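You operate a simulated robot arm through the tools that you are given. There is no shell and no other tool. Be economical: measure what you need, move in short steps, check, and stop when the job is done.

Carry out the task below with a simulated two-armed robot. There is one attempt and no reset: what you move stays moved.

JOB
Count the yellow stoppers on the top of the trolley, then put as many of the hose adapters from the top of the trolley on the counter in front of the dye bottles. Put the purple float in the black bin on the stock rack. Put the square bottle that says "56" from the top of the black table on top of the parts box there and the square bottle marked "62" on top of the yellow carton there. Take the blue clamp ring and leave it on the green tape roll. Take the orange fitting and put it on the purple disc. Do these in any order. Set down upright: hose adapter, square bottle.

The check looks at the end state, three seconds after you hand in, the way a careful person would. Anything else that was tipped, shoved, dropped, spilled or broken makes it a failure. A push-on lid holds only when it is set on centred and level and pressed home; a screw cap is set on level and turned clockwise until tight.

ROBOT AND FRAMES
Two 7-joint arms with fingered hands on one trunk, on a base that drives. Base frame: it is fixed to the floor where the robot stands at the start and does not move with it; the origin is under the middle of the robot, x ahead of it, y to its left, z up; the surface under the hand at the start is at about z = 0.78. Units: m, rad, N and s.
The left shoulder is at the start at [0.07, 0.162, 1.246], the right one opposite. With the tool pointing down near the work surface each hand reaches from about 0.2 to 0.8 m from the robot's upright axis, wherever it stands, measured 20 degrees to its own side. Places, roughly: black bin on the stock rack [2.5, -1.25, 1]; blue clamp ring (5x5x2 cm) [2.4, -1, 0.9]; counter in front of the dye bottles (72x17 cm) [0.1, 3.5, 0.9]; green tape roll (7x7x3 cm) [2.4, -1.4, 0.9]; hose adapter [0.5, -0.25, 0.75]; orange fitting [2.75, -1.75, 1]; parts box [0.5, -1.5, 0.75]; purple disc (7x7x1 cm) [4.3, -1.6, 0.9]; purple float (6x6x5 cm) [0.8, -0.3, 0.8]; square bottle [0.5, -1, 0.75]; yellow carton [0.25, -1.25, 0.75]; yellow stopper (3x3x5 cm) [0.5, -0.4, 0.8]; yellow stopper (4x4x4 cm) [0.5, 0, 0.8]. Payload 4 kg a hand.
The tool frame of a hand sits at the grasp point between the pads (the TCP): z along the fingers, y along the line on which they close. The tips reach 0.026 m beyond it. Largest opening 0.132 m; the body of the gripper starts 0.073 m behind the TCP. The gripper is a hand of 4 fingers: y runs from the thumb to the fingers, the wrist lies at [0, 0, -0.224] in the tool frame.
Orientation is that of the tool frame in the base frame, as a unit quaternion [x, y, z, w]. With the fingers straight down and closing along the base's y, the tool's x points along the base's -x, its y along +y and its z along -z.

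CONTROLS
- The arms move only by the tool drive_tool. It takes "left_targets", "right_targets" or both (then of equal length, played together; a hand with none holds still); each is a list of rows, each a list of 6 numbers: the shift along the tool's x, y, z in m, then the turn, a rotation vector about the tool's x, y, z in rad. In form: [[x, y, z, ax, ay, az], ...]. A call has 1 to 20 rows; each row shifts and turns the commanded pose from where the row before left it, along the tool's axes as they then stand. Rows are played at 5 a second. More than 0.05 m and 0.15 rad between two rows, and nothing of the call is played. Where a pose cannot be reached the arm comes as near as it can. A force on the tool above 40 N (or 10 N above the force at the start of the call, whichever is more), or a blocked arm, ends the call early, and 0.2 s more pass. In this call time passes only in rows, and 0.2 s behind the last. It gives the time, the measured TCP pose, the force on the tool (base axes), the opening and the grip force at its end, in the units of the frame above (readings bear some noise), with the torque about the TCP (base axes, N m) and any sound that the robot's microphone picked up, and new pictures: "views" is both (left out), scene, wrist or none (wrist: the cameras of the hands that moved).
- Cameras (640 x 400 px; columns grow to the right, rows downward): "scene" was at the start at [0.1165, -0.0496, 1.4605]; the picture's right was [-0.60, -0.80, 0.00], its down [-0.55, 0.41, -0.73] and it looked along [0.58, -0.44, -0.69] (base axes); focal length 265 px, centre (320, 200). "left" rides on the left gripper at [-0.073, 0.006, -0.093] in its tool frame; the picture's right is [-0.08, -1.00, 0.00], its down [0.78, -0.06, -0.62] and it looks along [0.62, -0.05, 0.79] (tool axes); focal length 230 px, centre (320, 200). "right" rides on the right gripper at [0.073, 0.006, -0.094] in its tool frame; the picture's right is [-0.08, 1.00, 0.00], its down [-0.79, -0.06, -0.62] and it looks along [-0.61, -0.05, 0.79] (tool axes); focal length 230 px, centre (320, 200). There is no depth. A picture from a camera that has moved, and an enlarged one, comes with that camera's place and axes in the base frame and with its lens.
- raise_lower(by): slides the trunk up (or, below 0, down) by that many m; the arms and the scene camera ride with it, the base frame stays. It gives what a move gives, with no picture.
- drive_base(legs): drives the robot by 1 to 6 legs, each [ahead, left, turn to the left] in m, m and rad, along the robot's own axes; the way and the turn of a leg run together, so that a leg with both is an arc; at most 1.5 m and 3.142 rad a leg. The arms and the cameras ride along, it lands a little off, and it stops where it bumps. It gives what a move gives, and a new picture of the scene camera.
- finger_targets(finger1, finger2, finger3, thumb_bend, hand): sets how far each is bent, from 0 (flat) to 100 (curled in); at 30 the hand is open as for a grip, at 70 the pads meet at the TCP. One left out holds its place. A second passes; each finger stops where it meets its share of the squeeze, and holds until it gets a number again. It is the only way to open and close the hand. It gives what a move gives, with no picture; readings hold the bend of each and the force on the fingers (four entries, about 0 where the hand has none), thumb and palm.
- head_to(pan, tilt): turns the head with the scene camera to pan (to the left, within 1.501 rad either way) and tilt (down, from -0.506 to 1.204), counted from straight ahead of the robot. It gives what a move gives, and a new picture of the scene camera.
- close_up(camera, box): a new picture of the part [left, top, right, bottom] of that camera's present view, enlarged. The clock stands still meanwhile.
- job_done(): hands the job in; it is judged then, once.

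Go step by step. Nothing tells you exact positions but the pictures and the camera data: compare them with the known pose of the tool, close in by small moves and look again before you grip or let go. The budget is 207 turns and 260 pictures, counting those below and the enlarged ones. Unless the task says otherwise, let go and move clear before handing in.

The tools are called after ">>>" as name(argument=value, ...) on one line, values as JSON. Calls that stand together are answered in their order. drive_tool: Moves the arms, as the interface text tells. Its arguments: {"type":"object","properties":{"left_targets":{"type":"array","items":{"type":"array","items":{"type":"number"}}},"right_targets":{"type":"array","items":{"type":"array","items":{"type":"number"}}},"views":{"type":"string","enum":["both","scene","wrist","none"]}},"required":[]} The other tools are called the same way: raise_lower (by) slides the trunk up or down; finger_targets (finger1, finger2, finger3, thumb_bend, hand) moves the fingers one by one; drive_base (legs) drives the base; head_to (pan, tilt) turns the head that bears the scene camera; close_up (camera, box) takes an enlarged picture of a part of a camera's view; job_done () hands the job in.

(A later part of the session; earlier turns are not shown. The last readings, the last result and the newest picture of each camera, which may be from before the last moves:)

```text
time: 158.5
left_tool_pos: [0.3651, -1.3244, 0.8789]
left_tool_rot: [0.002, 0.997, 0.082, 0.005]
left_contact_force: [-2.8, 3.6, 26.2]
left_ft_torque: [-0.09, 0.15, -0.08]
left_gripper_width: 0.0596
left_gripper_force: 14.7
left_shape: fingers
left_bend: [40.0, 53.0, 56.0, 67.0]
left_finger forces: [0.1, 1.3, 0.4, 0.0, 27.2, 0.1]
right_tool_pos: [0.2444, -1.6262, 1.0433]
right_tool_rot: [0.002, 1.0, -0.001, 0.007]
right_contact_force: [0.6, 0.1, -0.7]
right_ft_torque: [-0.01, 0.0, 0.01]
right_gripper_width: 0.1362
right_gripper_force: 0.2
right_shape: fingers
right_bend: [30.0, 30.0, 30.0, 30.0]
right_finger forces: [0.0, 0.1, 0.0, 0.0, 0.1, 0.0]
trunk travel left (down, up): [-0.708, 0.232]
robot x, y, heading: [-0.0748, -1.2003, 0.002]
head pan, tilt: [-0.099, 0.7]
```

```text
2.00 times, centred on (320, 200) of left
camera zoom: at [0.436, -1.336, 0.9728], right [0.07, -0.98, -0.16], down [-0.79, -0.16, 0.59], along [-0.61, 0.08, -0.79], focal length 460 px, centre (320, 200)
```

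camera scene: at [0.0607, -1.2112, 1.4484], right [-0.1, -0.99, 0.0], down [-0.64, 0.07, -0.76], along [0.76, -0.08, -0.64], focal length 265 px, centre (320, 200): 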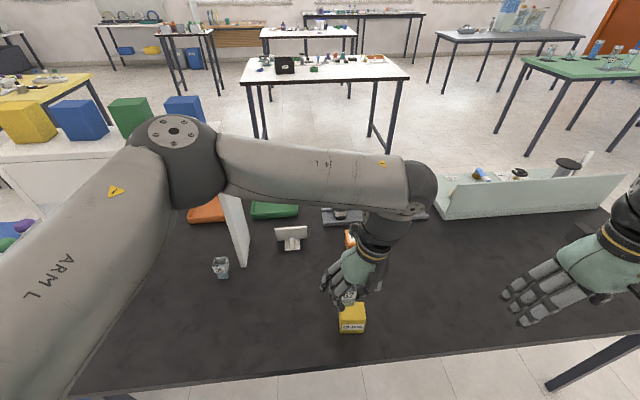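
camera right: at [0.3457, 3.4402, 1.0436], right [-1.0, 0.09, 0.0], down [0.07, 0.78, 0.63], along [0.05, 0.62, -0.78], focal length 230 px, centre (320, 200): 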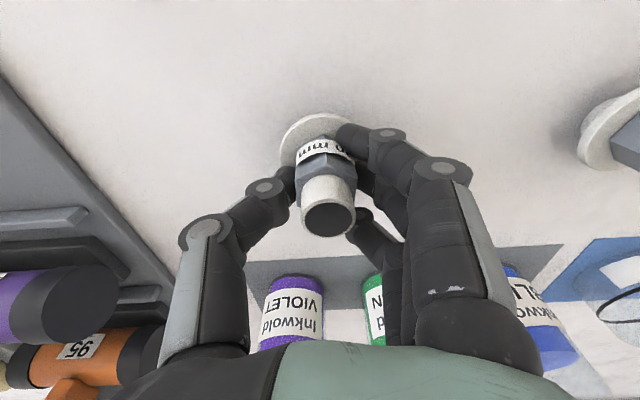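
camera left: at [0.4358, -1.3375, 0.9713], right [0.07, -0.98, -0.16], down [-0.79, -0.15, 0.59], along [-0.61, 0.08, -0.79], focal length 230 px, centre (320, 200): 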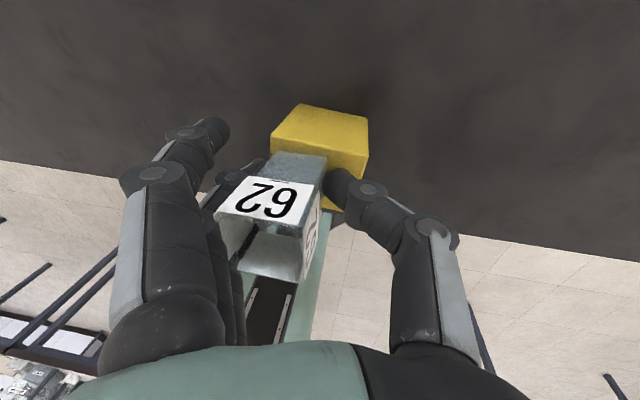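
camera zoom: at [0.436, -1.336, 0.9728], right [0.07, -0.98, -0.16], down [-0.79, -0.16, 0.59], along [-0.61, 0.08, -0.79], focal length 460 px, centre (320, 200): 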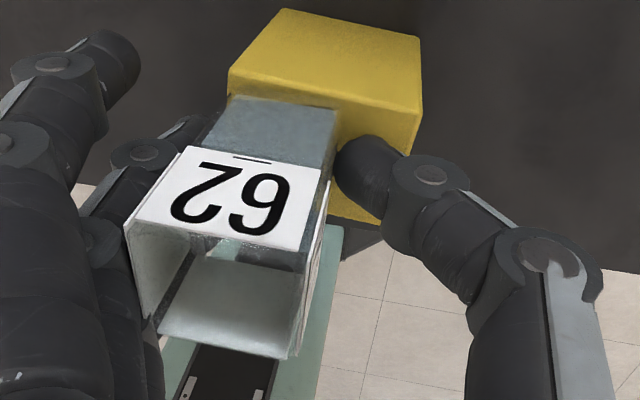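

The thumb tip is jammed on the carton top; I raise the hand to free it.

>>> drive_tool(left_targets=[[0, 0, -0.004, 0, 0, 0], [0, 0, -0.004, 0, 0, 0], [0, 0, -0.004, 0, 0, 0]], views="none")

>>> close_up(camera="left", box=[160, 100, 480, 300])

>>> close_up(camera="scene", box=[280, 240, 440, 340])

```text
time: 159.3
left_tool_pos: [0.3662, -1.329, 0.8878]
left_tool_rot: [0.003, 0.997, 0.082, 0.003]
left_contact_force: [-0.1, -0.4, 2.3]
left_ft_torque: [-0.09, 0.09, 0.0]
left_gripper_width: 0.0865
left_gripper_force: 1.5
left_shape: fingers
left_bend: [40.0, 54.0, 56.0, 50.0]
left_finger forces: [0.0, 0.1, 0.1, 0.0, 2.8, 0.1]
right_tool_pos: [0.2471, -1.6287, 1.0433]
right_tool_rot: [0.002, 1.0, -0.001, 0.004]
right_contact_force: [-0.3, -0.3, 0.1]
right_ft_torque: [-0.02, 0.01, -0.02]
right_gripper_width: 0.1366
right_gripper_force: 0.1
right_shape: fingers
right_bend: [30.0, 30.0, 30.0, 30.0]
right_finger forces: [0.1, 0.0, 0.1, 0.0, 0.0, 0.1]
trunk travel left (down, up): [-0.708, 0.232]
robot x, y, heading: [-0.0749, -1.2018, -0.007]
head pan, tilt: [-0.099, 0.7]
```

```text
2.00 times, centred on (320, 200) of left
camera zoom: at [0.4384, -1.34, 0.9818], right [0.07, -0.98, -0.16], down [-0.79, -0.16, 0.59], along [-0.61, 0.09, -0.79], focal length 460 px, centre (320, 200)
```

zoom: 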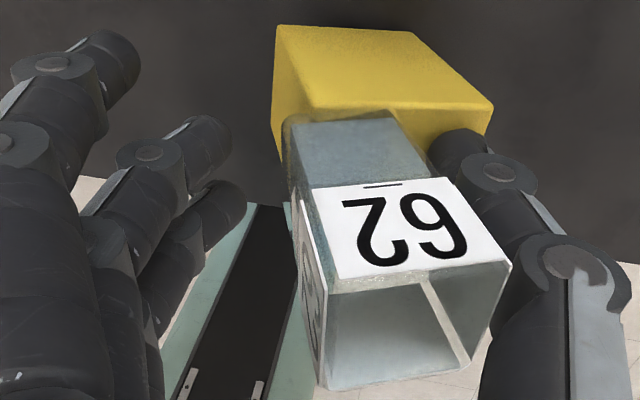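

```text
4.00 times, centred on (360, 290) of scene
camera zoom: at [0.0623, -1.2095, 1.4479], right [-0.1, -0.99, 0.0], down [-0.64, 0.07, -0.76], along [0.76, -0.08, -0.65], focal length 1059 px, centre (160, -160)
```

zoom: 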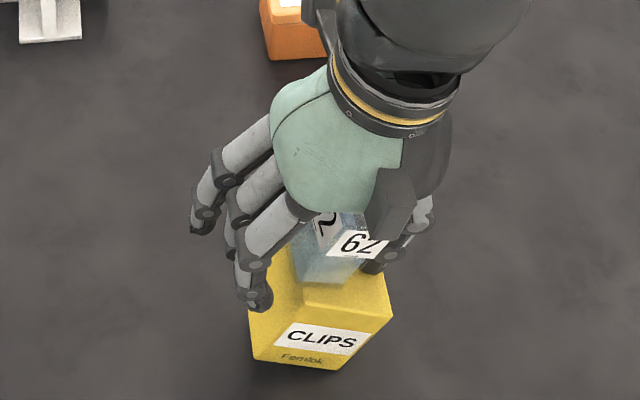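

Freeing the thumb flicked things: the carton turned by about 20° and the bottle leans on the thumb. I regrip the bottle at this height before anything falls.

>>> finger_targets(hand="left", finger2=80, finger3=80, thumb_bend=62)

>>> close_up(camera="left", box=[160, 100, 480, 300])

```text
time: 160.3
left_tool_pos: [0.3662, -1.3262, 0.8884]
left_tool_rot: [0.003, 0.997, 0.082, 0.004]
left_contact_force: [-0.5, 0.1, 0.4]
left_ft_torque: [0.01, -0.01, 0.04]
left_gripper_width: 0.0776
left_gripper_force: 10.7
left_shape: fingers
left_bend: [40.0, 65.0, 67.0, 59.0]
left_finger forces: [0.0, 5.1, 5.6, 0.0, 10.8, 0.0]
right_tool_pos: [0.2462, -1.6273, 1.0426]
right_tool_rot: [0.002, 1.0, -0.001, 0.006]
right_contact_force: [-0.6, -0.6, -0.1]
right_ft_torque: [0.02, 0.01, 0.02]
right_gripper_width: 0.1364
right_gripper_force: 0.0
right_shape: fingers
right_bend: [30.0, 30.0, 30.0, 30.0]
right_finger forces: [0.0, 0.0, 0.0, 0.1, 0.0, 0.0]
trunk travel left (down, up): [-0.708, 0.232]
robot x, y, heading: [-0.074, -1.1992, -0.008]
head pan, tilt: [-0.099, 0.7]
```

```text
2.00 times, centred on (320, 200) of left
camera zoom: at [0.4378, -1.3394, 0.9833], right [0.07, -0.98, -0.16], down [-0.79, -0.16, 0.59], along [-0.61, 0.09, -0.79], focal length 460 px, centre (320, 200)
```

zoom: 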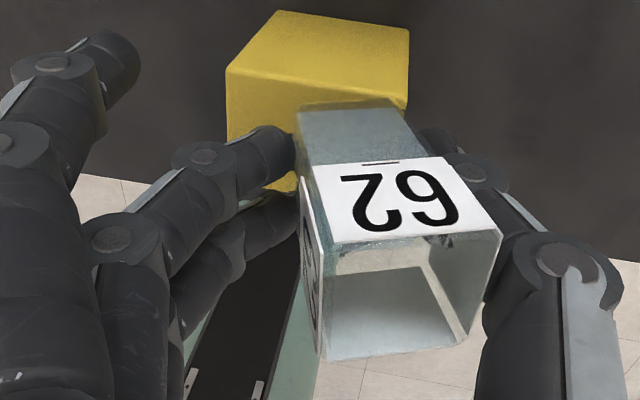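

Regripped, and the carton settled back flat. I lift the bottle clear and roll the hand to bring the bottle upright.

>>> drive_tool(left_targets=[[0, 0, -0.02, 0, 0, 0], [0, 0, -0.03, 0, 0, 0], [0, 0, -0.02, 0.14, 0, 0], [0, 0, 0, 0.14, 0, 0], [0, 0, 0, 0.12, 0, 0]], views="both")

```text
time: 161.5
left_tool_pos: [0.3652, -1.3397, 0.9587]
left_tool_rot: [0.004, 0.993, -0.119, 0.003]
left_contact_force: [-0.1, -0.3, 0.3]
left_ft_torque: [0.03, 0.01, 0.02]
left_gripper_width: 0.0778
left_gripper_force: 11.2
left_shape: fingers
left_bend: [40.0, 66.0, 67.0, 59.0]
left_finger forces: [0.1, 5.1, 5.7, 0.0, 10.5, 0.0]
right_tool_pos: [0.2473, -1.6276, 1.0431]
right_tool_rot: [0.002, 1.0, -0.002, 0.005]
right_contact_force: [-0.8, -0.1, -0.4]
right_ft_torque: [0.0, 0.03, -0.03]
right_gripper_width: 0.1361
right_gripper_force: 0.1
right_shape: fingers
right_bend: [30.0, 30.0, 30.0, 30.0]
right_finger forces: [0.1, 0.0, 0.0, 0.1, 0.0, 0.0]
trunk travel left (down, up): [-0.708, 0.232]
robot x, y, heading: [-0.0747, -1.2006, -0.003]
head pan, tilt: [-0.099, 0.7]
camera scene: at [0.061, -1.2078, 1.4485], right [-0.1, -0.99, 0.0], down [-0.64, 0.07, -0.76], along [0.76, -0.08, -0.64], focal length 265 px, centre (320, 200)
camera left: at [0.4377, -1.3138, 1.0483], right [0.07, -0.97, 0.24], down [-0.79, 0.09, 0.61], along [-0.61, -0.23, -0.76], focal length 230 px, centre (320, 200)
```

scene: 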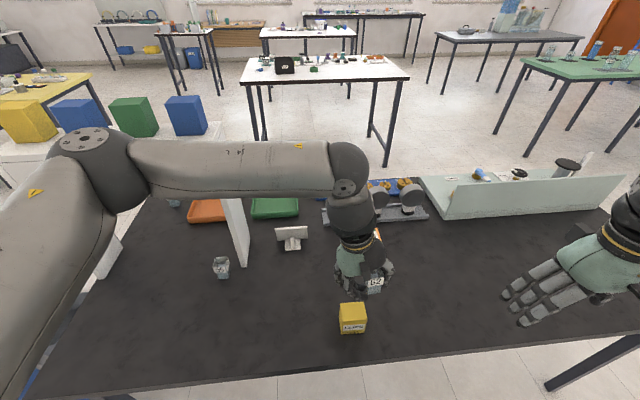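
left: 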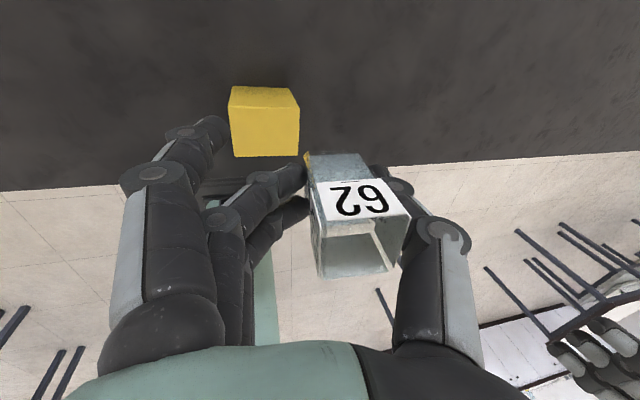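

The carton is fine. The grip is too low on the bottle, so I will set the bottle back on the bare table and regrip it higher. I trim the roll and move to about (0.35, -1.16).

>>> drive_tool(left_targets=[[0, 0, 0, -0.08, 0, 0], [0, 0.0395, -0.0064, 0, 0, 0], [0, 0.0395, -0.0064, 0, 0, 0], [0, 0.0395, -0.0064, 0, 0, 0], [0, 0.0395, -0.0064, 0, 0, 0], [0, 0.0395, -0.0064, 0, 0, 0], [0, 0.006, 0.038, 0, 0, 0], [0, 0.006, 0.038, 0, 0, 0], [0, 0.004, 0.025, 0, 0, 0]], views="wrist")

>>> close_up(camera="scene", box=[200, 240, 400, 365])

```text
time: 163.5
left_tool_pos: [0.3676, -1.1393, 0.8564]
left_tool_rot: [0.004, 0.997, -0.079, 0.003]
left_contact_force: [-0.9, -0.5, -0.3]
left_ft_torque: [0.03, 0.03, 0.02]
left_gripper_width: 0.0777
left_gripper_force: 10.4
left_shape: fingers
left_bend: [40.0, 66.0, 67.0, 59.0]
left_finger forces: [0.2, 5.1, 5.7, 0.0, 10.3, 0.1]
right_tool_pos: [0.2456, -1.6275, 1.0433]
right_tool_rot: [0.002, 1.0, -0.001, 0.005]
right_contact_force: [0.3, -0.1, 1.0]
right_ft_torque: [0.06, 0.0, -0.01]
right_gripper_width: 0.136
right_gripper_force: 0.2
right_shape: fingers
right_bend: [30.0, 30.0, 30.0, 30.0]
right_finger forces: [0.1, 0.0, 0.1, 0.1, 0.1, 0.0]
trunk travel left (down, up): [-0.708, 0.232]
robot x, y, heading: [-0.0718, -1.2005, -0.004]
head pan, tilt: [-0.099, 0.7]
camera left: at [0.4397, -1.1215, 0.9475], right [0.07, -0.99, 0.16], down [-0.79, 0.04, 0.61], along [-0.61, -0.17, -0.78], focal length 230 px, centre (320, 200)
```

left: 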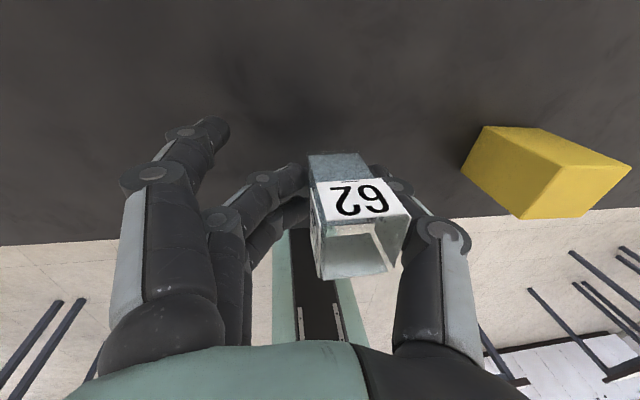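

```text
3.20 times, centred on (300, 302) of scene
camera zoom: at [0.0608, -1.2084, 1.4485], right [-0.1, -0.99, 0.0], down [-0.64, 0.07, -0.76], along [0.76, -0.08, -0.64], focal length 847 px, centre (384, -128)
```

zoom: 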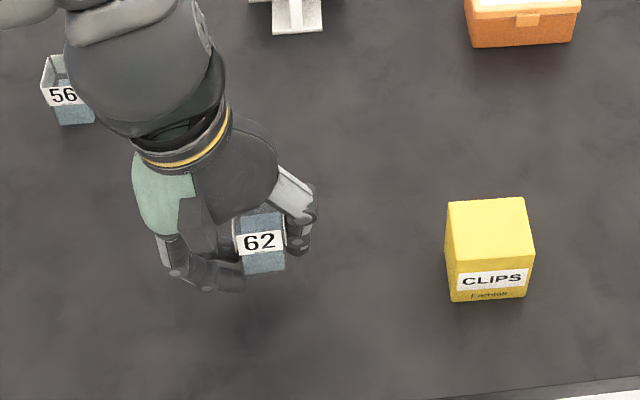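

Upright. I lower to the table until contact.

>>> drive_tool(left_targets=[[0, 0.002, 0.012, 0, 0, 0], [0, 0.002, 0.012, 0, 0, 0], [0, 0.001, 0.008, 0, 0, 0]], views="none")

>>> drive_tool(left_targets=[[0, 0.001, 0.005, 0, 0, 0]], views="none")

>>> drive_tool(left_targets=[[0, 0.001, 0.004, 0, 0, 0]], views="none")

```text
time: 164.3
left_tool_pos: [0.3676, -1.1407, 0.8234]
left_tool_rot: [0.004, 0.997, -0.079, 0.005]
left_contact_force: [0.2, 0.1, -0.6]
left_ft_torque: [-0.02, 0.01, 0.0]
left_gripper_width: 0.0778
left_gripper_force: 10.7
left_shape: fingers
left_bend: [40.0, 66.0, 67.0, 59.0]
left_finger forces: [0.0, 5.1, 5.7, 0.0, 10.3, 0.1]
right_tool_pos: [0.2452, -1.6272, 1.0432]
right_tool_rot: [0.001, 1.0, -0.001, 0.005]
right_contact_force: [0.4, 0.3, -0.6]
right_ft_torque: [0.03, 0.0, 0.01]
right_gripper_width: 0.1361
right_gripper_force: 0.1
right_shape: fingers
right_bend: [30.0, 30.0, 30.0, 30.0]
right_finger forces: [0.1, 0.0, 0.0, 0.0, 0.1, 0.1]
trunk travel left (down, up): [-0.708, 0.232]
robot x, y, heading: [-0.0729, -1.2027, -0.003]
head pan, tilt: [-0.099, 0.7]
```

```text
time: 164.7
left_tool_pos: [0.3671, -1.1412, 0.8189]
left_tool_rot: [0.005, 0.997, -0.078, 0.005]
left_contact_force: [-0.4, -0.2, 5.9]
left_ft_torque: [0.42, -0.14, -0.05]
left_gripper_width: 0.0783
left_gripper_force: 14.3
left_shape: fingers
left_bend: [40.0, 66.0, 67.0, 59.0]
left_finger forces: [7.0, 5.1, 5.6, 0.0, 10.4, 0.0]
right_tool_pos: [0.2454, -1.6278, 1.0441]
right_tool_rot: [0.002, 1.0, -0.001, 0.005]
right_contact_force: [-0.1, 0.7, 0.3]
right_ft_torque: [0.0, -0.02, 0.01]
right_gripper_width: 0.1362
right_gripper_force: 0.1
right_shape: fingers
right_bend: [30.0, 30.0, 30.0, 30.0]
right_finger forces: [0.0, 0.0, 0.0, 0.0, 0.0, 0.0]
trunk travel left (down, up): [-0.708, 0.232]
robot x, y, heading: [-0.0745, -1.2003, -0.005]
head pan, tilt: [-0.099, 0.7]
```

```text
time: 165.1
left_tool_pos: [0.3674, -1.1425, 0.8178]
left_tool_rot: [0.004, 0.997, -0.079, 0.009]
left_contact_force: [-2.7, -2.5, 37.9]
left_ft_torque: [2.15, -0.67, 0.08]
left_gripper_width: 0.0803
left_gripper_force: 30.2
left_shape: fingers
left_bend: [44.0, 66.0, 67.0, 59.0]
left_finger forces: [38.3, 5.1, 5.7, 0.0, 10.4, 0.0]
right_tool_pos: [0.2438, -1.629, 1.0446]
right_tool_rot: [0.002, 1.0, 0.0, 0.006]
right_contact_force: [0.4, -0.4, -0.1]
right_ft_torque: [0.05, 0.01, 0.0]
right_gripper_width: 0.1365
right_gripper_force: 0.0
right_shape: fingers
right_bend: [30.0, 30.0, 30.0, 30.0]
right_finger forces: [0.0, 0.0, 0.0, 0.1, 0.0, 0.1]
trunk travel left (down, up): [-0.708, 0.232]
robot x, y, heading: [-0.0718, -1.1958, -0.003]
head pan, tilt: [-0.099, 0.7]
```

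Finger 1, hanging open, touched first. I raise a little, curl it out of the way and lower again.

>>> drive_tool(left_targets=[[0, 0, -0.006, 0, 0, 0]], views="none")

>>> finger_targets(hand="left", finger1=75)

>>> drive_tool(left_targets=[[0, 0.001, 0.006, 0, 0, 0], [0, 0.001, 0.005, 0, 0, 0]], views="wrist")

```text
time: 165.5
left_tool_pos: [0.3677, -1.1385, 0.8183]
left_tool_rot: [0.003, 0.997, -0.078, 0.005]
left_contact_force: [4.9, -1.2, 18.2]
left_ft_torque: [0.99, -0.62, -0.38]
left_gripper_width: 0.0776
left_gripper_force: 20.2
left_shape: fingers
left_bend: [44.0, 66.0, 67.0, 59.0]
left_finger forces: [18.3, 5.1, 5.7, 0.0, 10.5, 0.0]
right_tool_pos: [0.2466, -1.6279, 1.0431]
right_tool_rot: [0.001, 1.0, 0.0, 0.005]
right_contact_force: [-0.9, -0.3, 0.6]
right_ft_torque: [-0.04, 0.0, 0.0]
right_gripper_width: 0.1365
right_gripper_force: 0.0
right_shape: fingers
right_bend: [30.0, 30.0, 30.0, 30.0]
right_finger forces: [0.0, 0.0, 0.1, 0.1, 0.0, 0.0]
trunk travel left (down, up): [-0.708, 0.232]
robot x, y, heading: [-0.0724, -1.1971, -0.0]
head pan, tilt: [-0.099, 0.7]
```

```text
time: 166.5
left_tool_pos: [0.3677, -1.1397, 0.8197]
left_tool_rot: [0.003, 0.997, -0.078, 0.002]
left_contact_force: [0.0, -0.3, -0.2]
left_ft_torque: [-0.01, -0.01, -0.05]
left_gripper_width: 0.0256
left_gripper_force: 10.7
left_shape: fingers
left_bend: [75.0, 66.0, 67.0, 59.0]
left_finger forces: [0.1, 5.1, 5.7, 0.0, 10.4, 0.0]
right_tool_pos: [0.2462, -1.6279, 1.0424]
right_tool_rot: [0.002, 1.0, -0.001, 0.005]
right_contact_force: [-0.5, -0.3, -0.3]
right_ft_torque: [-0.02, -0.03, 0.01]
right_gripper_width: 0.1362
right_gripper_force: 0.0
right_shape: fingers
right_bend: [30.0, 30.0, 30.0, 30.0]
right_finger forces: [0.0, 0.1, 0.0, 0.0, 0.1, 0.1]
trunk travel left (down, up): [-0.708, 0.232]
robot x, y, heading: [-0.0778, -1.2019, 0.001]
head pan, tilt: [-0.099, 0.7]
```

```text
time: 167.1
left_tool_pos: [0.3686, -1.1389, 0.81]
left_tool_rot: [0.003, 0.997, -0.079, 0.005]
left_contact_force: [0.9, 4.6, 16.6]
left_ft_torque: [0.26, 0.05, -0.01]
left_gripper_width: 0.0266
left_gripper_force: 20.6
left_shape: fingers
left_bend: [75.0, 69.0, 68.0, 59.0]
left_finger forces: [0.0, 22.0, 6.7, 0.0, 12.2, 0.0]
right_tool_pos: [0.2444, -1.6264, 1.0443]
right_tool_rot: [0.002, 1.0, -0.001, 0.005]
right_contact_force: [-0.6, -0.4, 0.3]
right_ft_torque: [0.02, 0.02, 0.02]
right_gripper_width: 0.1363
right_gripper_force: 0.0
right_shape: fingers
right_bend: [30.0, 30.0, 30.0, 30.0]
right_finger forces: [0.0, 0.1, 0.0, 0.1, 0.0, 0.0]
trunk travel left (down, up): [-0.708, 0.232]
robot x, y, heading: [-0.074, -1.1993, -0.006]
head pan, tilt: [-0.099, 0.7]
camera left: at [0.4401, -1.1195, 0.9028], right [0.07, -0.99, 0.16], down [-0.79, 0.04, 0.61], along [-0.61, -0.17, -0.78], focal length 230 px, centre (320, 200)
```

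left: 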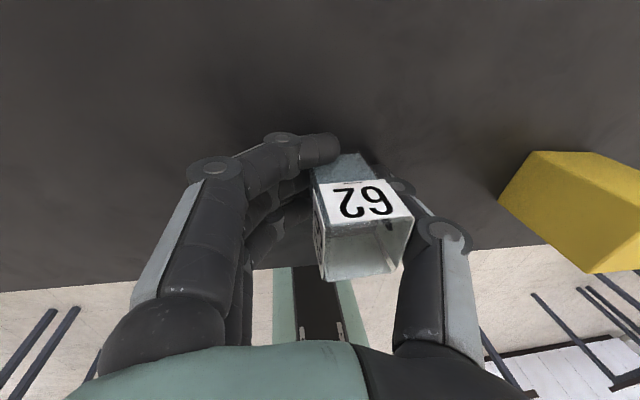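

Fingertip touches the table while the bottle is nearly down. I open only the thumb (it is on the high side), then raise the hand.

>>> drive_tool(left_targets=[[0, 0, -0.002, 0, 0, 0]], views="none")

>>> finger_targets(hand="left", thumb_bend=48)

>>> close_up(camera="left", box=[160, 100, 480, 300])

```text
time: 167.5
left_tool_pos: [0.3682, -1.1384, 0.8103]
left_tool_rot: [0.004, 0.997, -0.079, 0.004]
left_contact_force: [2.3, 1.5, 7.5]
left_ft_torque: [0.14, -0.06, -0.03]
left_gripper_width: 0.0267
left_gripper_force: 15.6
left_shape: fingers
left_bend: [75.0, 69.0, 68.0, 59.0]
left_finger forces: [0.0, 13.8, 5.7, 0.1, 11.5, 0.0]
right_tool_pos: [0.2456, -1.6276, 1.0433]
right_tool_rot: [0.001, 1.0, -0.001, 0.005]
right_contact_force: [-0.5, 0.0, -0.4]
right_ft_torque: [-0.01, 0.04, 0.01]
right_gripper_width: 0.1364
right_gripper_force: 0.1
right_shape: fingers
right_bend: [30.0, 30.0, 30.0, 30.0]
right_finger forces: [0.0, 0.1, 0.1, 0.0, 0.0, 0.1]
trunk travel left (down, up): [-0.708, 0.232]
robot x, y, heading: [-0.0705, -1.2017, -0.003]
head pan, tilt: [-0.099, 0.7]
```

```text
time: 168.5
left_tool_pos: [0.3682, -1.138, 0.8085]
left_tool_rot: [0.004, 0.997, -0.078, 0.003]
left_contact_force: [0.3, 0.5, 0.3]
left_ft_torque: [0.03, 0.02, 0.0]
left_gripper_width: 0.037
left_gripper_force: 1.4
left_shape: fingers
left_bend: [75.0, 70.0, 72.0, 48.0]
left_finger forces: [0.2, 1.0, 0.6, 0.1, 1.6, 0.1]
right_tool_pos: [0.2465, -1.6276, 1.0435]
right_tool_rot: [0.001, 1.0, -0.002, 0.005]
right_contact_force: [0.2, 0.5, 0.1]
right_ft_torque: [0.0, 0.04, -0.01]
right_gripper_width: 0.1366
right_gripper_force: 0.1
right_shape: fingers
right_bend: [30.0, 30.0, 30.0, 30.0]
right_finger forces: [0.0, 0.0, 0.0, 0.1, 0.0, 0.1]
trunk travel left (down, up): [-0.708, 0.232]
robot x, y, heading: [-0.0729, -1.1999, -0.005]
head pan, tilt: [-0.099, 0.7]
```

```text
2.00 times, centred on (320, 200) of left
camera zoom: at [0.4403, -1.1198, 0.9027], right [0.07, -0.99, 0.16], down [-0.79, 0.04, 0.61], along [-0.61, -0.17, -0.78], focal length 460 px, centre (320, 200)
```

zoom: 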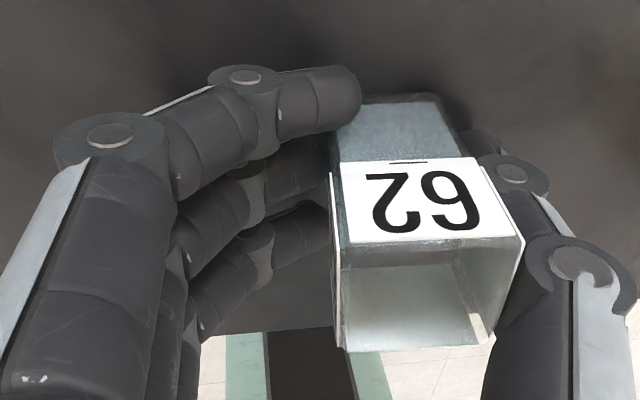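

Fingers keep following; I hold them a bit back and open the thumb more.

>>> finger_targets(hand="left", finger1=72, finger2=68, finger3=69, thumb_bend=38)

>>> drive_tool(left_targets=[[0, 0.002, -0.015, 0, 0, 0], [0, 0.002, -0.02, 0, 0, 0], [0, 0, -0.03, 0, 0, 0], [0, 0, -0.03, 0, 0, 0]], views="wrist")

>>> close_up(camera="scene", box=[200, 240, 400, 365])

```text
time: 169.5
left_tool_pos: [0.3685, -1.138, 0.8102]
left_tool_rot: [0.004, 0.997, -0.078, 0.004]
left_contact_force: [-0.6, -0.8, -0.8]
left_ft_torque: [0.01, -0.01, -0.03]
left_gripper_width: 0.0553
left_gripper_force: 0.0
left_shape: fingers
left_bend: [72.0, 68.0, 69.0, 38.0]
left_finger forces: [0.1, 0.1, 0.0, 0.1, 0.1, 0.0]
right_tool_pos: [0.2467, -1.6288, 1.0431]
right_tool_rot: [0.002, 1.0, -0.002, 0.006]
right_contact_force: [-0.8, -0.6, 0.1]
right_ft_torque: [0.0, 0.0, 0.03]
right_gripper_width: 0.1365
right_gripper_force: 0.0
right_shape: fingers
right_bend: [30.0, 30.0, 30.0, 30.0]
right_finger forces: [0.0, 0.0, 0.0, 0.0, 0.1, 0.0]
trunk travel left (down, up): [-0.708, 0.232]
robot x, y, heading: [-0.0727, -1.2, -0.003]
head pan, tilt: [-0.099, 0.7]
```

```text
time: 170.5
left_tool_pos: [0.3669, -1.1207, 0.9041]
left_tool_rot: [0.004, 0.997, -0.078, 0.005]
left_contact_force: [1.4, 0.0, 0.3]
left_ft_torque: [0.0, -0.01, -0.01]
left_gripper_width: 0.0552
left_gripper_force: 0.1
left_shape: fingers
left_bend: [72.0, 68.0, 69.0, 38.0]
left_finger forces: [0.1, 0.1, 0.0, 0.0, 0.0, 0.1]
right_tool_pos: [0.2459, -1.6291, 1.0431]
right_tool_rot: [0.002, 1.0, 0.0, 0.006]
right_contact_force: [-0.1, 0.7, 1.4]
right_ft_torque: [-0.02, -0.01, 0.01]
right_gripper_width: 0.1363
right_gripper_force: 0.1
right_shape: fingers
right_bend: [30.0, 30.0, 30.0, 30.0]
right_finger forces: [0.1, 0.0, 0.1, 0.0, 0.0, 0.0]
trunk travel left (down, up): [-0.708, 0.232]
robot x, y, heading: [-0.0735, -1.2008, -0.003]
head pan, tilt: [-0.099, 0.7]
camera left: at [0.4392, -1.1023, 0.9974], right [0.07, -0.99, 0.16], down [-0.79, 0.04, 0.61], along [-0.61, -0.17, -0.78], focal length 230 px, centre (320, 200)
```

left: 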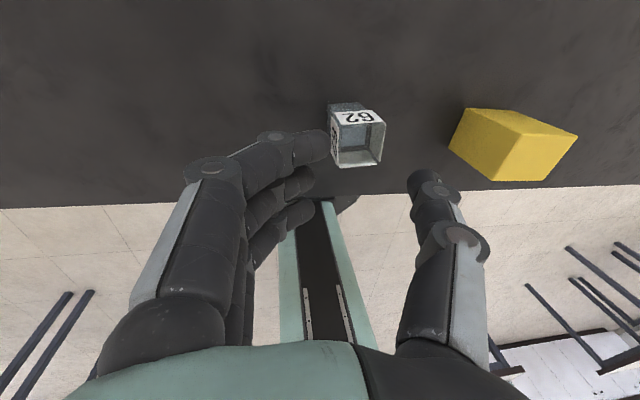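

```text
3.20 times, centred on (300, 302) of scene
camera zoom: at [0.06, -1.2089, 1.4484], right [-0.1, -0.99, 0.0], down [-0.64, 0.07, -0.77], along [0.76, -0.08, -0.64], focal length 847 px, centre (384, -128)
```

zoom: 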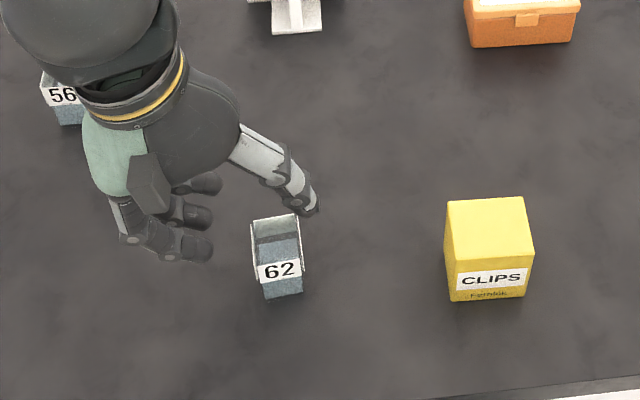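

The bottle "62" stands upright on the table again at about (0.37, -1.16). I open the hand, straighten it, and regrip near the rim.

>>> finger_targets(hand="left", finger1=25, finger2=30, finger3=30, thumb_bend=30)

>>> drive_tool(left_targets=[[0, 0, 0, -0.08, 0, 0], [0, 0, 0, -0.077, 0, 0], [-0.007, -0.02, 0, 0, 0, 0], [-0.007, -0.02, 0, 0, 0, 0]], views="wrist")

```text
time: 171.5
left_tool_pos: [0.3681, -1.1202, 0.9047]
left_tool_rot: [0.004, 0.997, -0.078, 0.004]
left_contact_force: [-0.5, -0.2, 0.1]
left_ft_torque: [-0.02, 0.0, 0.0]
left_gripper_width: 0.1411
left_gripper_force: 0.0
left_shape: fingers
left_bend: [25.0, 30.0, 30.0, 30.0]
left_finger forces: [0.0, 0.0, 0.1, 0.0, 0.0, 0.1]
right_tool_pos: [0.246, -1.6284, 1.0435]
right_tool_rot: [0.002, 1.0, -0.001, 0.006]
right_contact_force: [0.7, -1.4, -0.8]
right_ft_torque: [-0.02, -0.01, -0.06]
right_gripper_width: 0.1366
right_gripper_force: 0.0
right_shape: fingers
right_bend: [30.0, 30.0, 30.0, 30.0]
right_finger forces: [0.1, 0.0, 0.1, 0.1, 0.0, 0.1]
trunk travel left (down, up): [-0.708, 0.232]
robot x, y, heading: [-0.0746, -1.2032, 0.002]
head pan, tilt: [-0.099, 0.7]
```

```text
time: 172.5
left_tool_pos: [0.3811, -1.1586, 0.9056]
left_tool_rot: [0.004, 1.0, 0.001, 0.004]
left_contact_force: [0.4, -0.4, 0.0]
left_ft_torque: [0.04, 0.0, 0.02]
left_gripper_width: 0.141
left_gripper_force: 0.2
left_shape: fingers
left_bend: [25.0, 30.0, 30.0, 30.0]
left_finger forces: [0.0, 0.1, 0.1, 0.1, 0.0, 0.1]
right_tool_pos: [0.2461, -1.6293, 1.0421]
right_tool_rot: [0.003, 1.0, 0.0, 0.005]
right_contact_force: [0.0, -0.7, 0.1]
right_ft_torque: [0.0, -0.02, -0.02]
right_gripper_width: 0.1362
right_gripper_force: 0.1
right_shape: fingers
right_bend: [30.0, 30.0, 30.0, 30.0]
right_finger forces: [0.1, 0.0, 0.0, 0.1, 0.0, 0.0]
trunk travel left (down, up): [-0.708, 0.232]
robot x, y, heading: [-0.0731, -1.1996, -0.003]
head pan, tilt: [-0.099, 0.7]
camera left: at [0.4521, -1.1557, 1.0003], right [0.07, -1.0, 0.0], down [-0.79, -0.06, 0.61], along [-0.61, -0.04, -0.79], focal length 230 px, centre (320, 200)
```

left: 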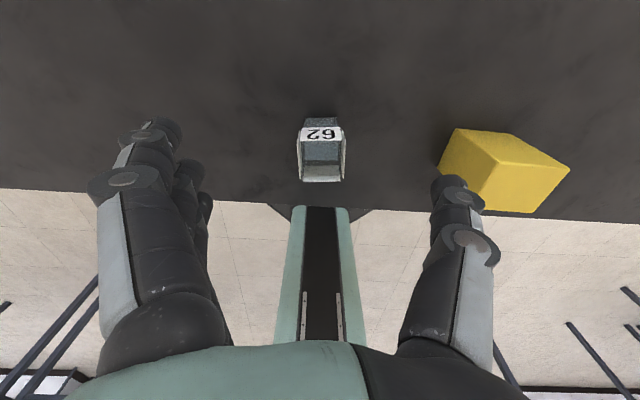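

Centred. I lower to z≈0.828 (near the rim) and close fingers 2, 3 and the thumb.

>>> drive_tool(left_targets=[[0.003, -0.004, 0.04, 0, 0, 0], [0, 0, 0.037, 0, 0, 0]], views="none")

>>> finger_targets(hand="left", finger1=25, finger2=72, finger3=72, thumb_bend=72)

>>> drive_tool(left_targets=[[0, 0, -0.02, 0, 0, 0], [0, 0, -0.03, 0, 0, 0], [0, 0, -0.04, 0, 0, 0]], views="wrist")

>>> close_up(camera="scene", box=[200, 220, 400, 345])

```text
time: 173.1
left_tool_pos: [0.3773, -1.1636, 0.8271]
left_tool_rot: [0.004, 1.0, 0.0, 0.004]
left_contact_force: [-0.4, -0.3, 0.8]
left_ft_torque: [-0.01, 0.01, 0.0]
left_gripper_width: 0.1411
left_gripper_force: 0.1
left_shape: fingers
left_bend: [25.0, 30.0, 30.0, 30.0]
left_finger forces: [0.0, 0.1, 0.0, 0.1, 0.1, 0.0]
right_tool_pos: [0.2475, -1.6287, 1.0422]
right_tool_rot: [0.002, 1.0, 0.0, 0.005]
right_contact_force: [-0.1, 0.9, -0.3]
right_ft_torque: [-0.02, -0.01, -0.01]
right_gripper_width: 0.1362
right_gripper_force: 0.0
right_shape: fingers
right_bend: [30.0, 30.0, 30.0, 30.0]
right_finger forces: [0.1, 0.0, 0.1, 0.0, 0.0, 0.0]
trunk travel left (down, up): [-0.708, 0.232]
robot x, y, heading: [-0.0724, -1.2013, -0.004]
head pan, tilt: [-0.099, 0.7]
```

```text
time: 174.1
left_tool_pos: [0.3765, -1.1639, 0.8279]
left_tool_rot: [0.003, 1.0, 0.001, 0.005]
left_contact_force: [0.0, 0.2, -1.4]
left_ft_torque: [0.01, -0.03, -0.02]
left_gripper_width: 0.0898
left_gripper_force: 15.2
left_shape: fingers
left_bend: [25.0, 61.0, 62.0, 65.0]
left_finger forces: [0.1, 7.6, 7.5, 0.0, 15.1, 0.0]
right_tool_pos: [0.2456, -1.6283, 1.0429]
right_tool_rot: [0.002, 1.0, -0.001, 0.005]
right_contact_force: [0.1, 0.2, 0.2]
right_ft_torque: [-0.02, 0.01, 0.0]
right_gripper_width: 0.1363
right_gripper_force: 0.0
right_shape: fingers
right_bend: [30.0, 30.0, 30.0, 30.0]
right_finger forces: [0.1, 0.1, 0.1, 0.0, 0.1, 0.0]
trunk travel left (down, up): [-0.708, 0.232]
robot x, y, heading: [-0.0745, -1.1996, -0.002]
head pan, tilt: [-0.099, 0.7]
```

```text
time: 174.9
left_tool_pos: [0.3769, -1.1629, 0.9195]
left_tool_rot: [0.004, 1.0, 0.0, 0.004]
left_contact_force: [-1.1, -0.8, 0.2]
left_ft_torque: [-0.01, -0.02, 0.0]
left_gripper_width: 0.09
left_gripper_force: 15.1
left_shape: fingers
left_bend: [25.0, 61.0, 62.0, 65.0]
left_finger forces: [0.0, 7.6, 7.3, 0.0, 15.1, 0.1]
right_tool_pos: [0.2451, -1.6286, 1.0423]
right_tool_rot: [0.002, 1.0, 0.0, 0.005]
right_contact_force: [1.4, 0.6, -0.3]
right_ft_torque: [0.02, 0.01, 0.02]
right_gripper_width: 0.1361
right_gripper_force: 0.0
right_shape: fingers
right_bend: [30.0, 30.0, 30.0, 30.0]
right_finger forces: [0.0, 0.0, 0.0, 0.0, 0.1, 0.0]
trunk travel left (down, up): [-0.708, 0.232]
robot x, y, heading: [-0.0745, -1.2008, -0.005]
head pan, tilt: [-0.099, 0.7]
camera left: at [0.4475, -1.1595, 1.0148], right [0.07, -1.0, 0.0], down [-0.79, -0.06, 0.61], along [-0.61, -0.04, -0.79], focal length 230 px, centre (320, 200)
```

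left: 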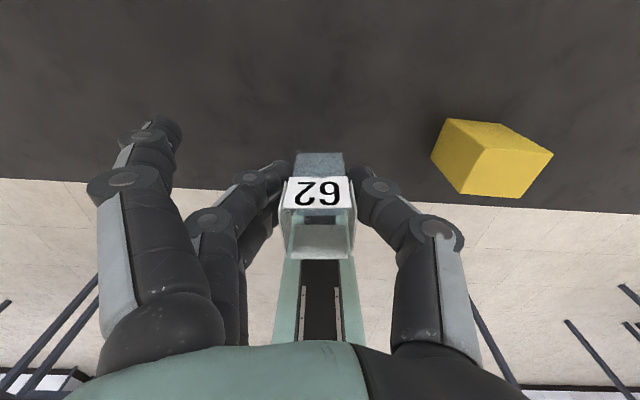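

```text
3.20 times, centred on (300, 282) of scene
camera zoom: at [0.0597, -1.2092, 1.4484], right [-0.1, -0.99, 0.0], down [-0.64, 0.07, -0.77], along [0.76, -0.08, -0.64], focal length 847 px, centre (384, -64)
```

zoom: 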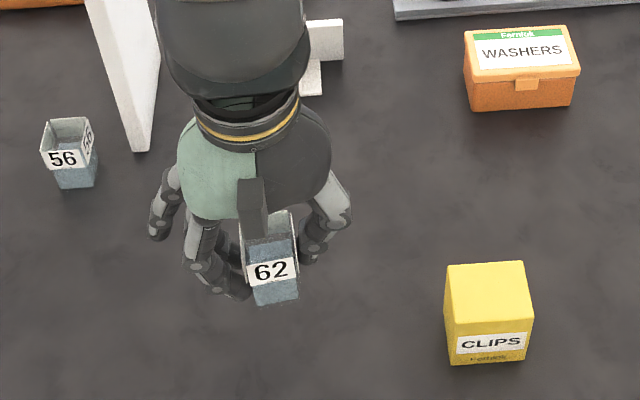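

The bottle is level and gripped high. I carry it over the carton at (0.358, -1.317).

>>> drive_tool(left_targets=[[0, 0, -0.03, 0, 0, 0], [0.002, -0.04, 0, 0, 0, 0], [0.002, -0.04, 0, 0, 0, 0], [0.002, -0.04, 0, 0, 0, 0], [0.002, -0.034, 0, 0, 0, 0], [0, 0, 0.02, 0, 0, 0]], views="wrist")

>>> close_up(camera="scene", box=[280, 240, 440, 340])

```text
time: 176.3
left_tool_pos: [0.3678, -1.318, 0.9268]
left_tool_rot: [0.002, 1.0, 0.0, 0.003]
left_contact_force: [-0.6, -0.1, 0.0]
left_ft_torque: [-0.01, 0.02, -0.03]
left_gripper_width: 0.0896
left_gripper_force: 15.0
left_shape: fingers
left_bend: [25.0, 61.0, 62.0, 65.0]
left_finger forces: [0.0, 7.6, 7.2, 0.1, 14.9, 0.0]
right_tool_pos: [0.2456, -1.6264, 1.0436]
right_tool_rot: [0.002, 1.0, 0.0, 0.006]
right_contact_force: [0.9, 0.6, 0.6]
right_ft_torque: [0.01, -0.01, -0.02]
right_gripper_width: 0.1365
right_gripper_force: 0.2
right_shape: fingers
right_bend: [30.0, 30.0, 30.0, 30.0]
right_finger forces: [0.0, 0.0, 0.0, 0.1, 0.0, 0.2]
trunk travel left (down, up): [-0.708, 0.232]
robot x, y, heading: [-0.0749, -1.1988, -0.003]
head pan, tilt: [-0.099, 0.7]
camera left: at [0.4395, -1.3132, 1.0224], right [0.07, -1.0, 0.0], down [-0.79, -0.06, 0.61], along [-0.61, -0.04, -0.79], focal length 230 px, centre (320, 200)
```

left: 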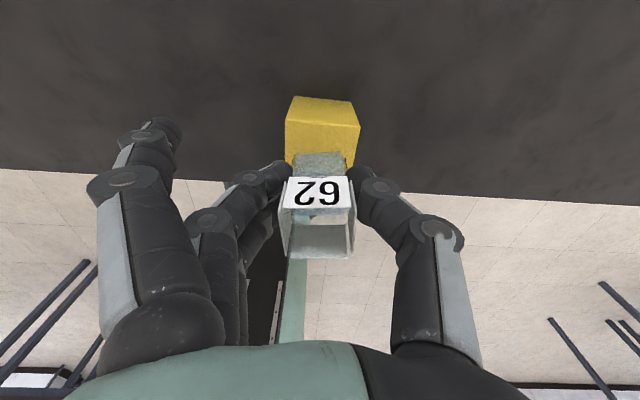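

```text
4.00 times, centred on (360, 290) of scene
camera zoom: at [0.0617, -1.2075, 1.4484], right [-0.1, -0.99, 0.0], down [-0.64, 0.07, -0.76], along [0.76, -0.08, -0.64], focal length 1059 px, centre (160, -160)
```

zoom: 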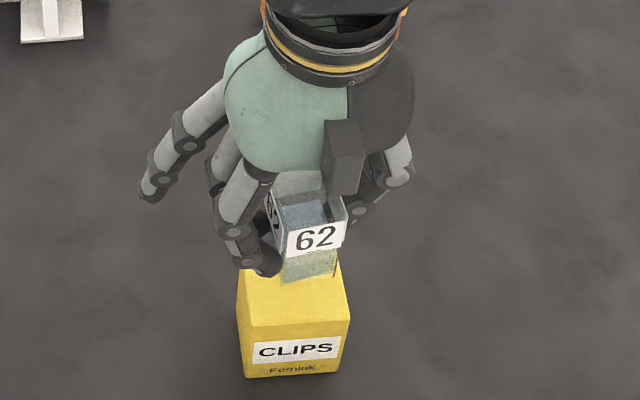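

Nearly centred; I nudge 6 mm back and lower to contact.

>>> drive_tool(left_targets=[[0.006, 0.001, 0.006, 0, 0, 0], [0, 0, 0.006, 0, 0, 0]], views="none")

>>> drive_tool(left_targets=[[0, 0, 0.003, 0, 0, 0]], views="none")

>>> drive_tool(left_targets=[[0, 0, 0.003, 0, 0, 0]], views="wrist")

```text
time: 176.9
left_tool_pos: [0.3627, -1.3161, 0.915]
left_tool_rot: [0.003, 1.0, 0.0, 0.004]
left_contact_force: [0.8, 0.2, -0.4]
left_ft_torque: [0.01, -0.02, 0.0]
left_gripper_width: 0.0898
left_gripper_force: 14.8
left_shape: fingers
left_bend: [25.0, 61.0, 62.0, 65.0]
left_finger forces: [0.0, 7.7, 7.2, 0.0, 14.9, 0.0]
right_tool_pos: [0.2464, -1.6289, 1.0433]
right_tool_rot: [0.002, 1.0, -0.001, 0.005]
right_contact_force: [0.7, 0.1, -0.2]
right_ft_torque: [0.0, -0.01, -0.03]
right_gripper_width: 0.1363
right_gripper_force: 0.0
right_shape: fingers
right_bend: [30.0, 30.0, 30.0, 30.0]
right_finger forces: [0.0, 0.0, 0.0, 0.1, 0.1, 0.0]
trunk travel left (down, up): [-0.708, 0.232]
robot x, y, heading: [-0.0751, -1.1968, 0.001]
head pan, tilt: [-0.099, 0.7]
```

```text
time: 177.3
left_tool_pos: [0.3617, -1.317, 0.9135]
left_tool_rot: [0.003, 1.0, -0.001, 0.003]
left_contact_force: [-0.2, -0.3, -0.7]
left_ft_torque: [0.0, 0.04, 0.01]
left_gripper_width: 0.0897
left_gripper_force: 14.5
left_shape: fingers
left_bend: [25.0, 61.0, 62.0, 65.0]
left_finger forces: [0.0, 7.6, 7.3, 0.0, 14.8, 0.1]
right_tool_pos: [0.2473, -1.6288, 1.0431]
right_tool_rot: [0.002, 1.0, -0.001, 0.004]
right_contact_force: [-0.9, 0.6, -0.1]
right_ft_torque: [0.0, -0.01, 0.0]
right_gripper_width: 0.136
right_gripper_force: 0.1
right_shape: fingers
right_bend: [30.0, 30.0, 30.0, 30.0]
right_finger forces: [0.0, 0.0, 0.0, 0.0, 0.0, 0.1]
trunk travel left (down, up): [-0.708, 0.232]
robot x, y, heading: [-0.0745, -1.1971, -0.005]
head pan, tilt: [-0.099, 0.7]
```

```text
time: 177.7
left_tool_pos: [0.3618, -1.3163, 0.9103]
left_tool_rot: [0.003, 1.0, 0.002, 0.005]
left_contact_force: [-0.6, -0.5, -1.5]
left_ft_torque: [-0.01, 0.0, 0.0]
left_gripper_width: 0.0897
left_gripper_force: 14.9
left_shape: fingers
left_bend: [25.0, 61.0, 62.0, 65.0]
left_finger forces: [0.1, 7.6, 7.3, 0.1, 14.9, 0.1]
right_tool_pos: [0.246, -1.6285, 1.0429]
right_tool_rot: [0.003, 1.0, -0.001, 0.005]
right_contact_force: [0.3, -0.1, 0.7]
right_ft_torque: [-0.03, -0.01, 0.01]
right_gripper_width: 0.136
right_gripper_force: 0.0
right_shape: fingers
right_bend: [30.0, 30.0, 30.0, 30.0]
right_finger forces: [0.0, 0.0, 0.1, 0.0, 0.0, 0.0]
trunk travel left (down, up): [-0.708, 0.232]
robot x, y, heading: [-0.0743, -1.1987, -0.005]
head pan, tilt: [-0.099, 0.7]
camera left: at [0.4341, -1.3127, 1.0044], right [0.07, -1.0, 0.0], down [-0.79, -0.06, 0.61], along [-0.61, -0.04, -0.79], focal length 230 px, centre (320, 200)
```

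left: 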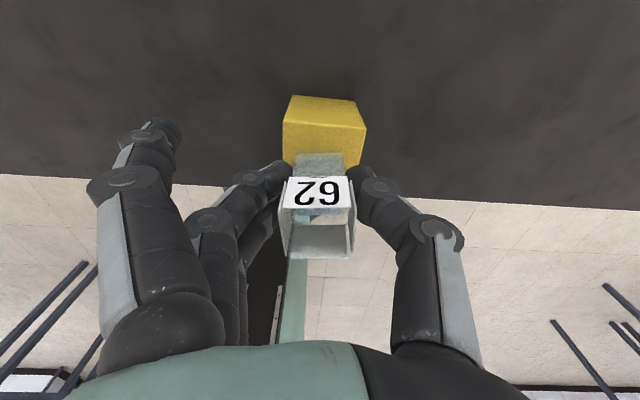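

No contact yet; I continue.

>>> drive_tool(left_targets=[[0, 0, 0.003, 0, 0, 0]], views="none")

>>> drive_tool(left_targets=[[0, 0, 0.003, 0, 0, 0]], views="none")

>>> drive_tool(left_targets=[[0, 0, 0.002, 0, 0, 0]], views="none")

```text
time: 178.1
left_tool_pos: [0.3625, -1.3174, 0.9071]
left_tool_rot: [0.004, 1.0, -0.001, 0.005]
left_contact_force: [0.1, 0.4, 0.8]
left_ft_torque: [-0.03, -0.01, -0.01]
left_gripper_width: 0.0898
left_gripper_force: 14.6
left_shape: fingers
left_bend: [25.0, 61.0, 62.0, 65.0]
left_finger forces: [0.0, 7.5, 7.3, 0.1, 15.0, 0.0]
right_tool_pos: [0.2459, -1.6281, 1.0431]
right_tool_rot: [0.001, 1.0, -0.001, 0.005]
right_contact_force: [-0.1, 1.0, 0.8]
right_ft_torque: [-0.01, 0.01, -0.03]
right_gripper_width: 0.1361
right_gripper_force: 0.0
right_shape: fingers
right_bend: [30.0, 30.0, 30.0, 30.0]
right_finger forces: [0.0, 0.0, 0.0, 0.1, 0.0, 0.0]
trunk travel left (down, up): [-0.708, 0.232]
robot x, y, heading: [-0.0772, -1.2002, -0.004]
head pan, tilt: [-0.099, 0.7]
```

```text
time: 178.5
left_tool_pos: [0.3629, -1.3152, 0.9041]
left_tool_rot: [0.003, 1.0, 0.0, 0.004]
left_contact_force: [-0.4, -0.3, 0.1]
left_ft_torque: [0.02, 0.01, 0.02]
left_gripper_width: 0.0901
left_gripper_force: 14.8
left_shape: fingers
left_bend: [25.0, 61.0, 62.0, 65.0]
left_finger forces: [0.0, 7.5, 7.3, 0.0, 14.9, 0.0]
right_tool_pos: [0.2462, -1.6285, 1.0432]
right_tool_rot: [0.002, 1.0, -0.001, 0.005]
right_contact_force: [0.1, 0.2, 0.7]
right_ft_torque: [0.0, 0.03, 0.01]
right_gripper_width: 0.1365
right_gripper_force: 0.0
right_shape: fingers
right_bend: [30.0, 30.0, 30.0, 30.0]
right_finger forces: [0.0, 0.1, 0.0, 0.0, 0.0, 0.1]
trunk travel left (down, up): [-0.708, 0.232]
robot x, y, heading: [-0.0751, -1.1991, -0.004]
head pan, tilt: [-0.099, 0.7]
```

```text
time: 178.9
left_tool_pos: [0.3626, -1.3164, 0.9017]
left_tool_rot: [0.003, 1.0, 0.001, 0.004]
left_contact_force: [-0.7, -0.2, -1.3]
left_ft_torque: [0.01, 0.03, 0.01]
left_gripper_width: 0.0896
left_gripper_force: 15.1
left_shape: fingers
left_bend: [25.0, 61.0, 62.0, 65.0]
left_finger forces: [0.1, 7.6, 7.2, 0.0, 14.9, 0.0]
right_tool_pos: [0.2468, -1.6267, 1.043]
right_tool_rot: [0.001, 1.0, -0.002, 0.005]
right_contact_force: [-0.1, -0.6, 0.3]
right_ft_torque: [0.01, 0.0, 0.0]
right_gripper_width: 0.1366
right_gripper_force: 0.0
right_shape: fingers
right_bend: [30.0, 30.0, 30.0, 30.0]
right_finger forces: [0.0, 0.1, 0.0, 0.0, 0.0, 0.0]
trunk travel left (down, up): [-0.708, 0.232]
robot x, y, heading: [-0.0731, -1.2057, -0.01]
head pan, tilt: [-0.099, 0.7]
```

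>>> drive_tool(left_targets=[[0, 0, 0.003, 0, 0, 0]], views="none")

>>> drive_tool(left_targets=[[0, 0, 0.002, 0, 0, 0]], views="none")

>>> close_up(camera="scene", box=[280, 240, 440, 340])

```text
time: 179.3
left_tool_pos: [0.3625, -1.3154, 0.8988]
left_tool_rot: [0.003, 1.0, 0.0, 0.004]
left_contact_force: [-0.1, 0.0, -1.7]
left_ft_torque: [-0.02, 0.0, -0.03]
left_gripper_width: 0.0898
left_gripper_force: 14.6
left_shape: fingers
left_bend: [25.0, 61.0, 62.0, 65.0]
left_finger forces: [0.1, 7.6, 7.3, 0.1, 14.9, 0.1]
right_tool_pos: [0.2463, -1.6277, 1.0432]
right_tool_rot: [0.003, 1.0, -0.001, 0.005]
right_contact_force: [0.4, 0.1, 0.6]
right_ft_torque: [-0.01, 0.02, 0.0]
right_gripper_width: 0.1362
right_gripper_force: 0.0
right_shape: fingers
right_bend: [30.0, 30.0, 30.0, 30.0]
right_finger forces: [0.0, 0.1, 0.0, 0.1, 0.1, 0.1]
trunk travel left (down, up): [-0.708, 0.232]
robot x, y, heading: [-0.0741, -1.1986, -0.002]
head pan, tilt: [-0.099, 0.7]
```

```text
time: 179.7
left_tool_pos: [0.3621, -1.3154, 0.8958]
left_tool_rot: [0.003, 1.0, -0.001, 0.004]
left_contact_force: [0.5, -0.1, 2.0]
left_ft_torque: [0.08, 0.02, -0.02]
left_gripper_width: 0.0898
left_gripper_force: 15.2
left_shape: fingers
left_bend: [25.0, 61.0, 62.0, 65.0]
left_finger forces: [0.0, 7.7, 7.3, 0.0, 15.2, 0.0]
right_tool_pos: [0.2448, -1.6274, 1.0429]
right_tool_rot: [0.001, 1.0, -0.001, 0.005]
right_contact_force: [0.7, -0.7, 0.0]
right_ft_torque: [0.01, -0.02, 0.03]
right_gripper_width: 0.1362
right_gripper_force: 0.1
right_shape: fingers
right_bend: [30.0, 30.0, 30.0, 30.0]
right_finger forces: [0.1, 0.0, 0.0, 0.0, 0.1, 0.0]
trunk travel left (down, up): [-0.708, 0.232]
robot x, y, heading: [-0.0745, -1.1984, -0.006]
head pan, tilt: [-0.099, 0.7]
```

```text
4.00 times, centred on (360, 290) of scene
camera zoom: at [0.0604, -1.2087, 1.4486], right [-0.1, -0.99, 0.0], down [-0.64, 0.07, -0.77], along [0.76, -0.08, -0.64], focal length 1059 px, centre (160, -160)
```

zoom: 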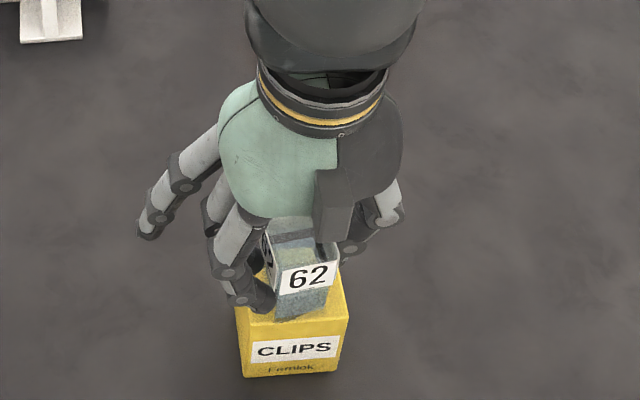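

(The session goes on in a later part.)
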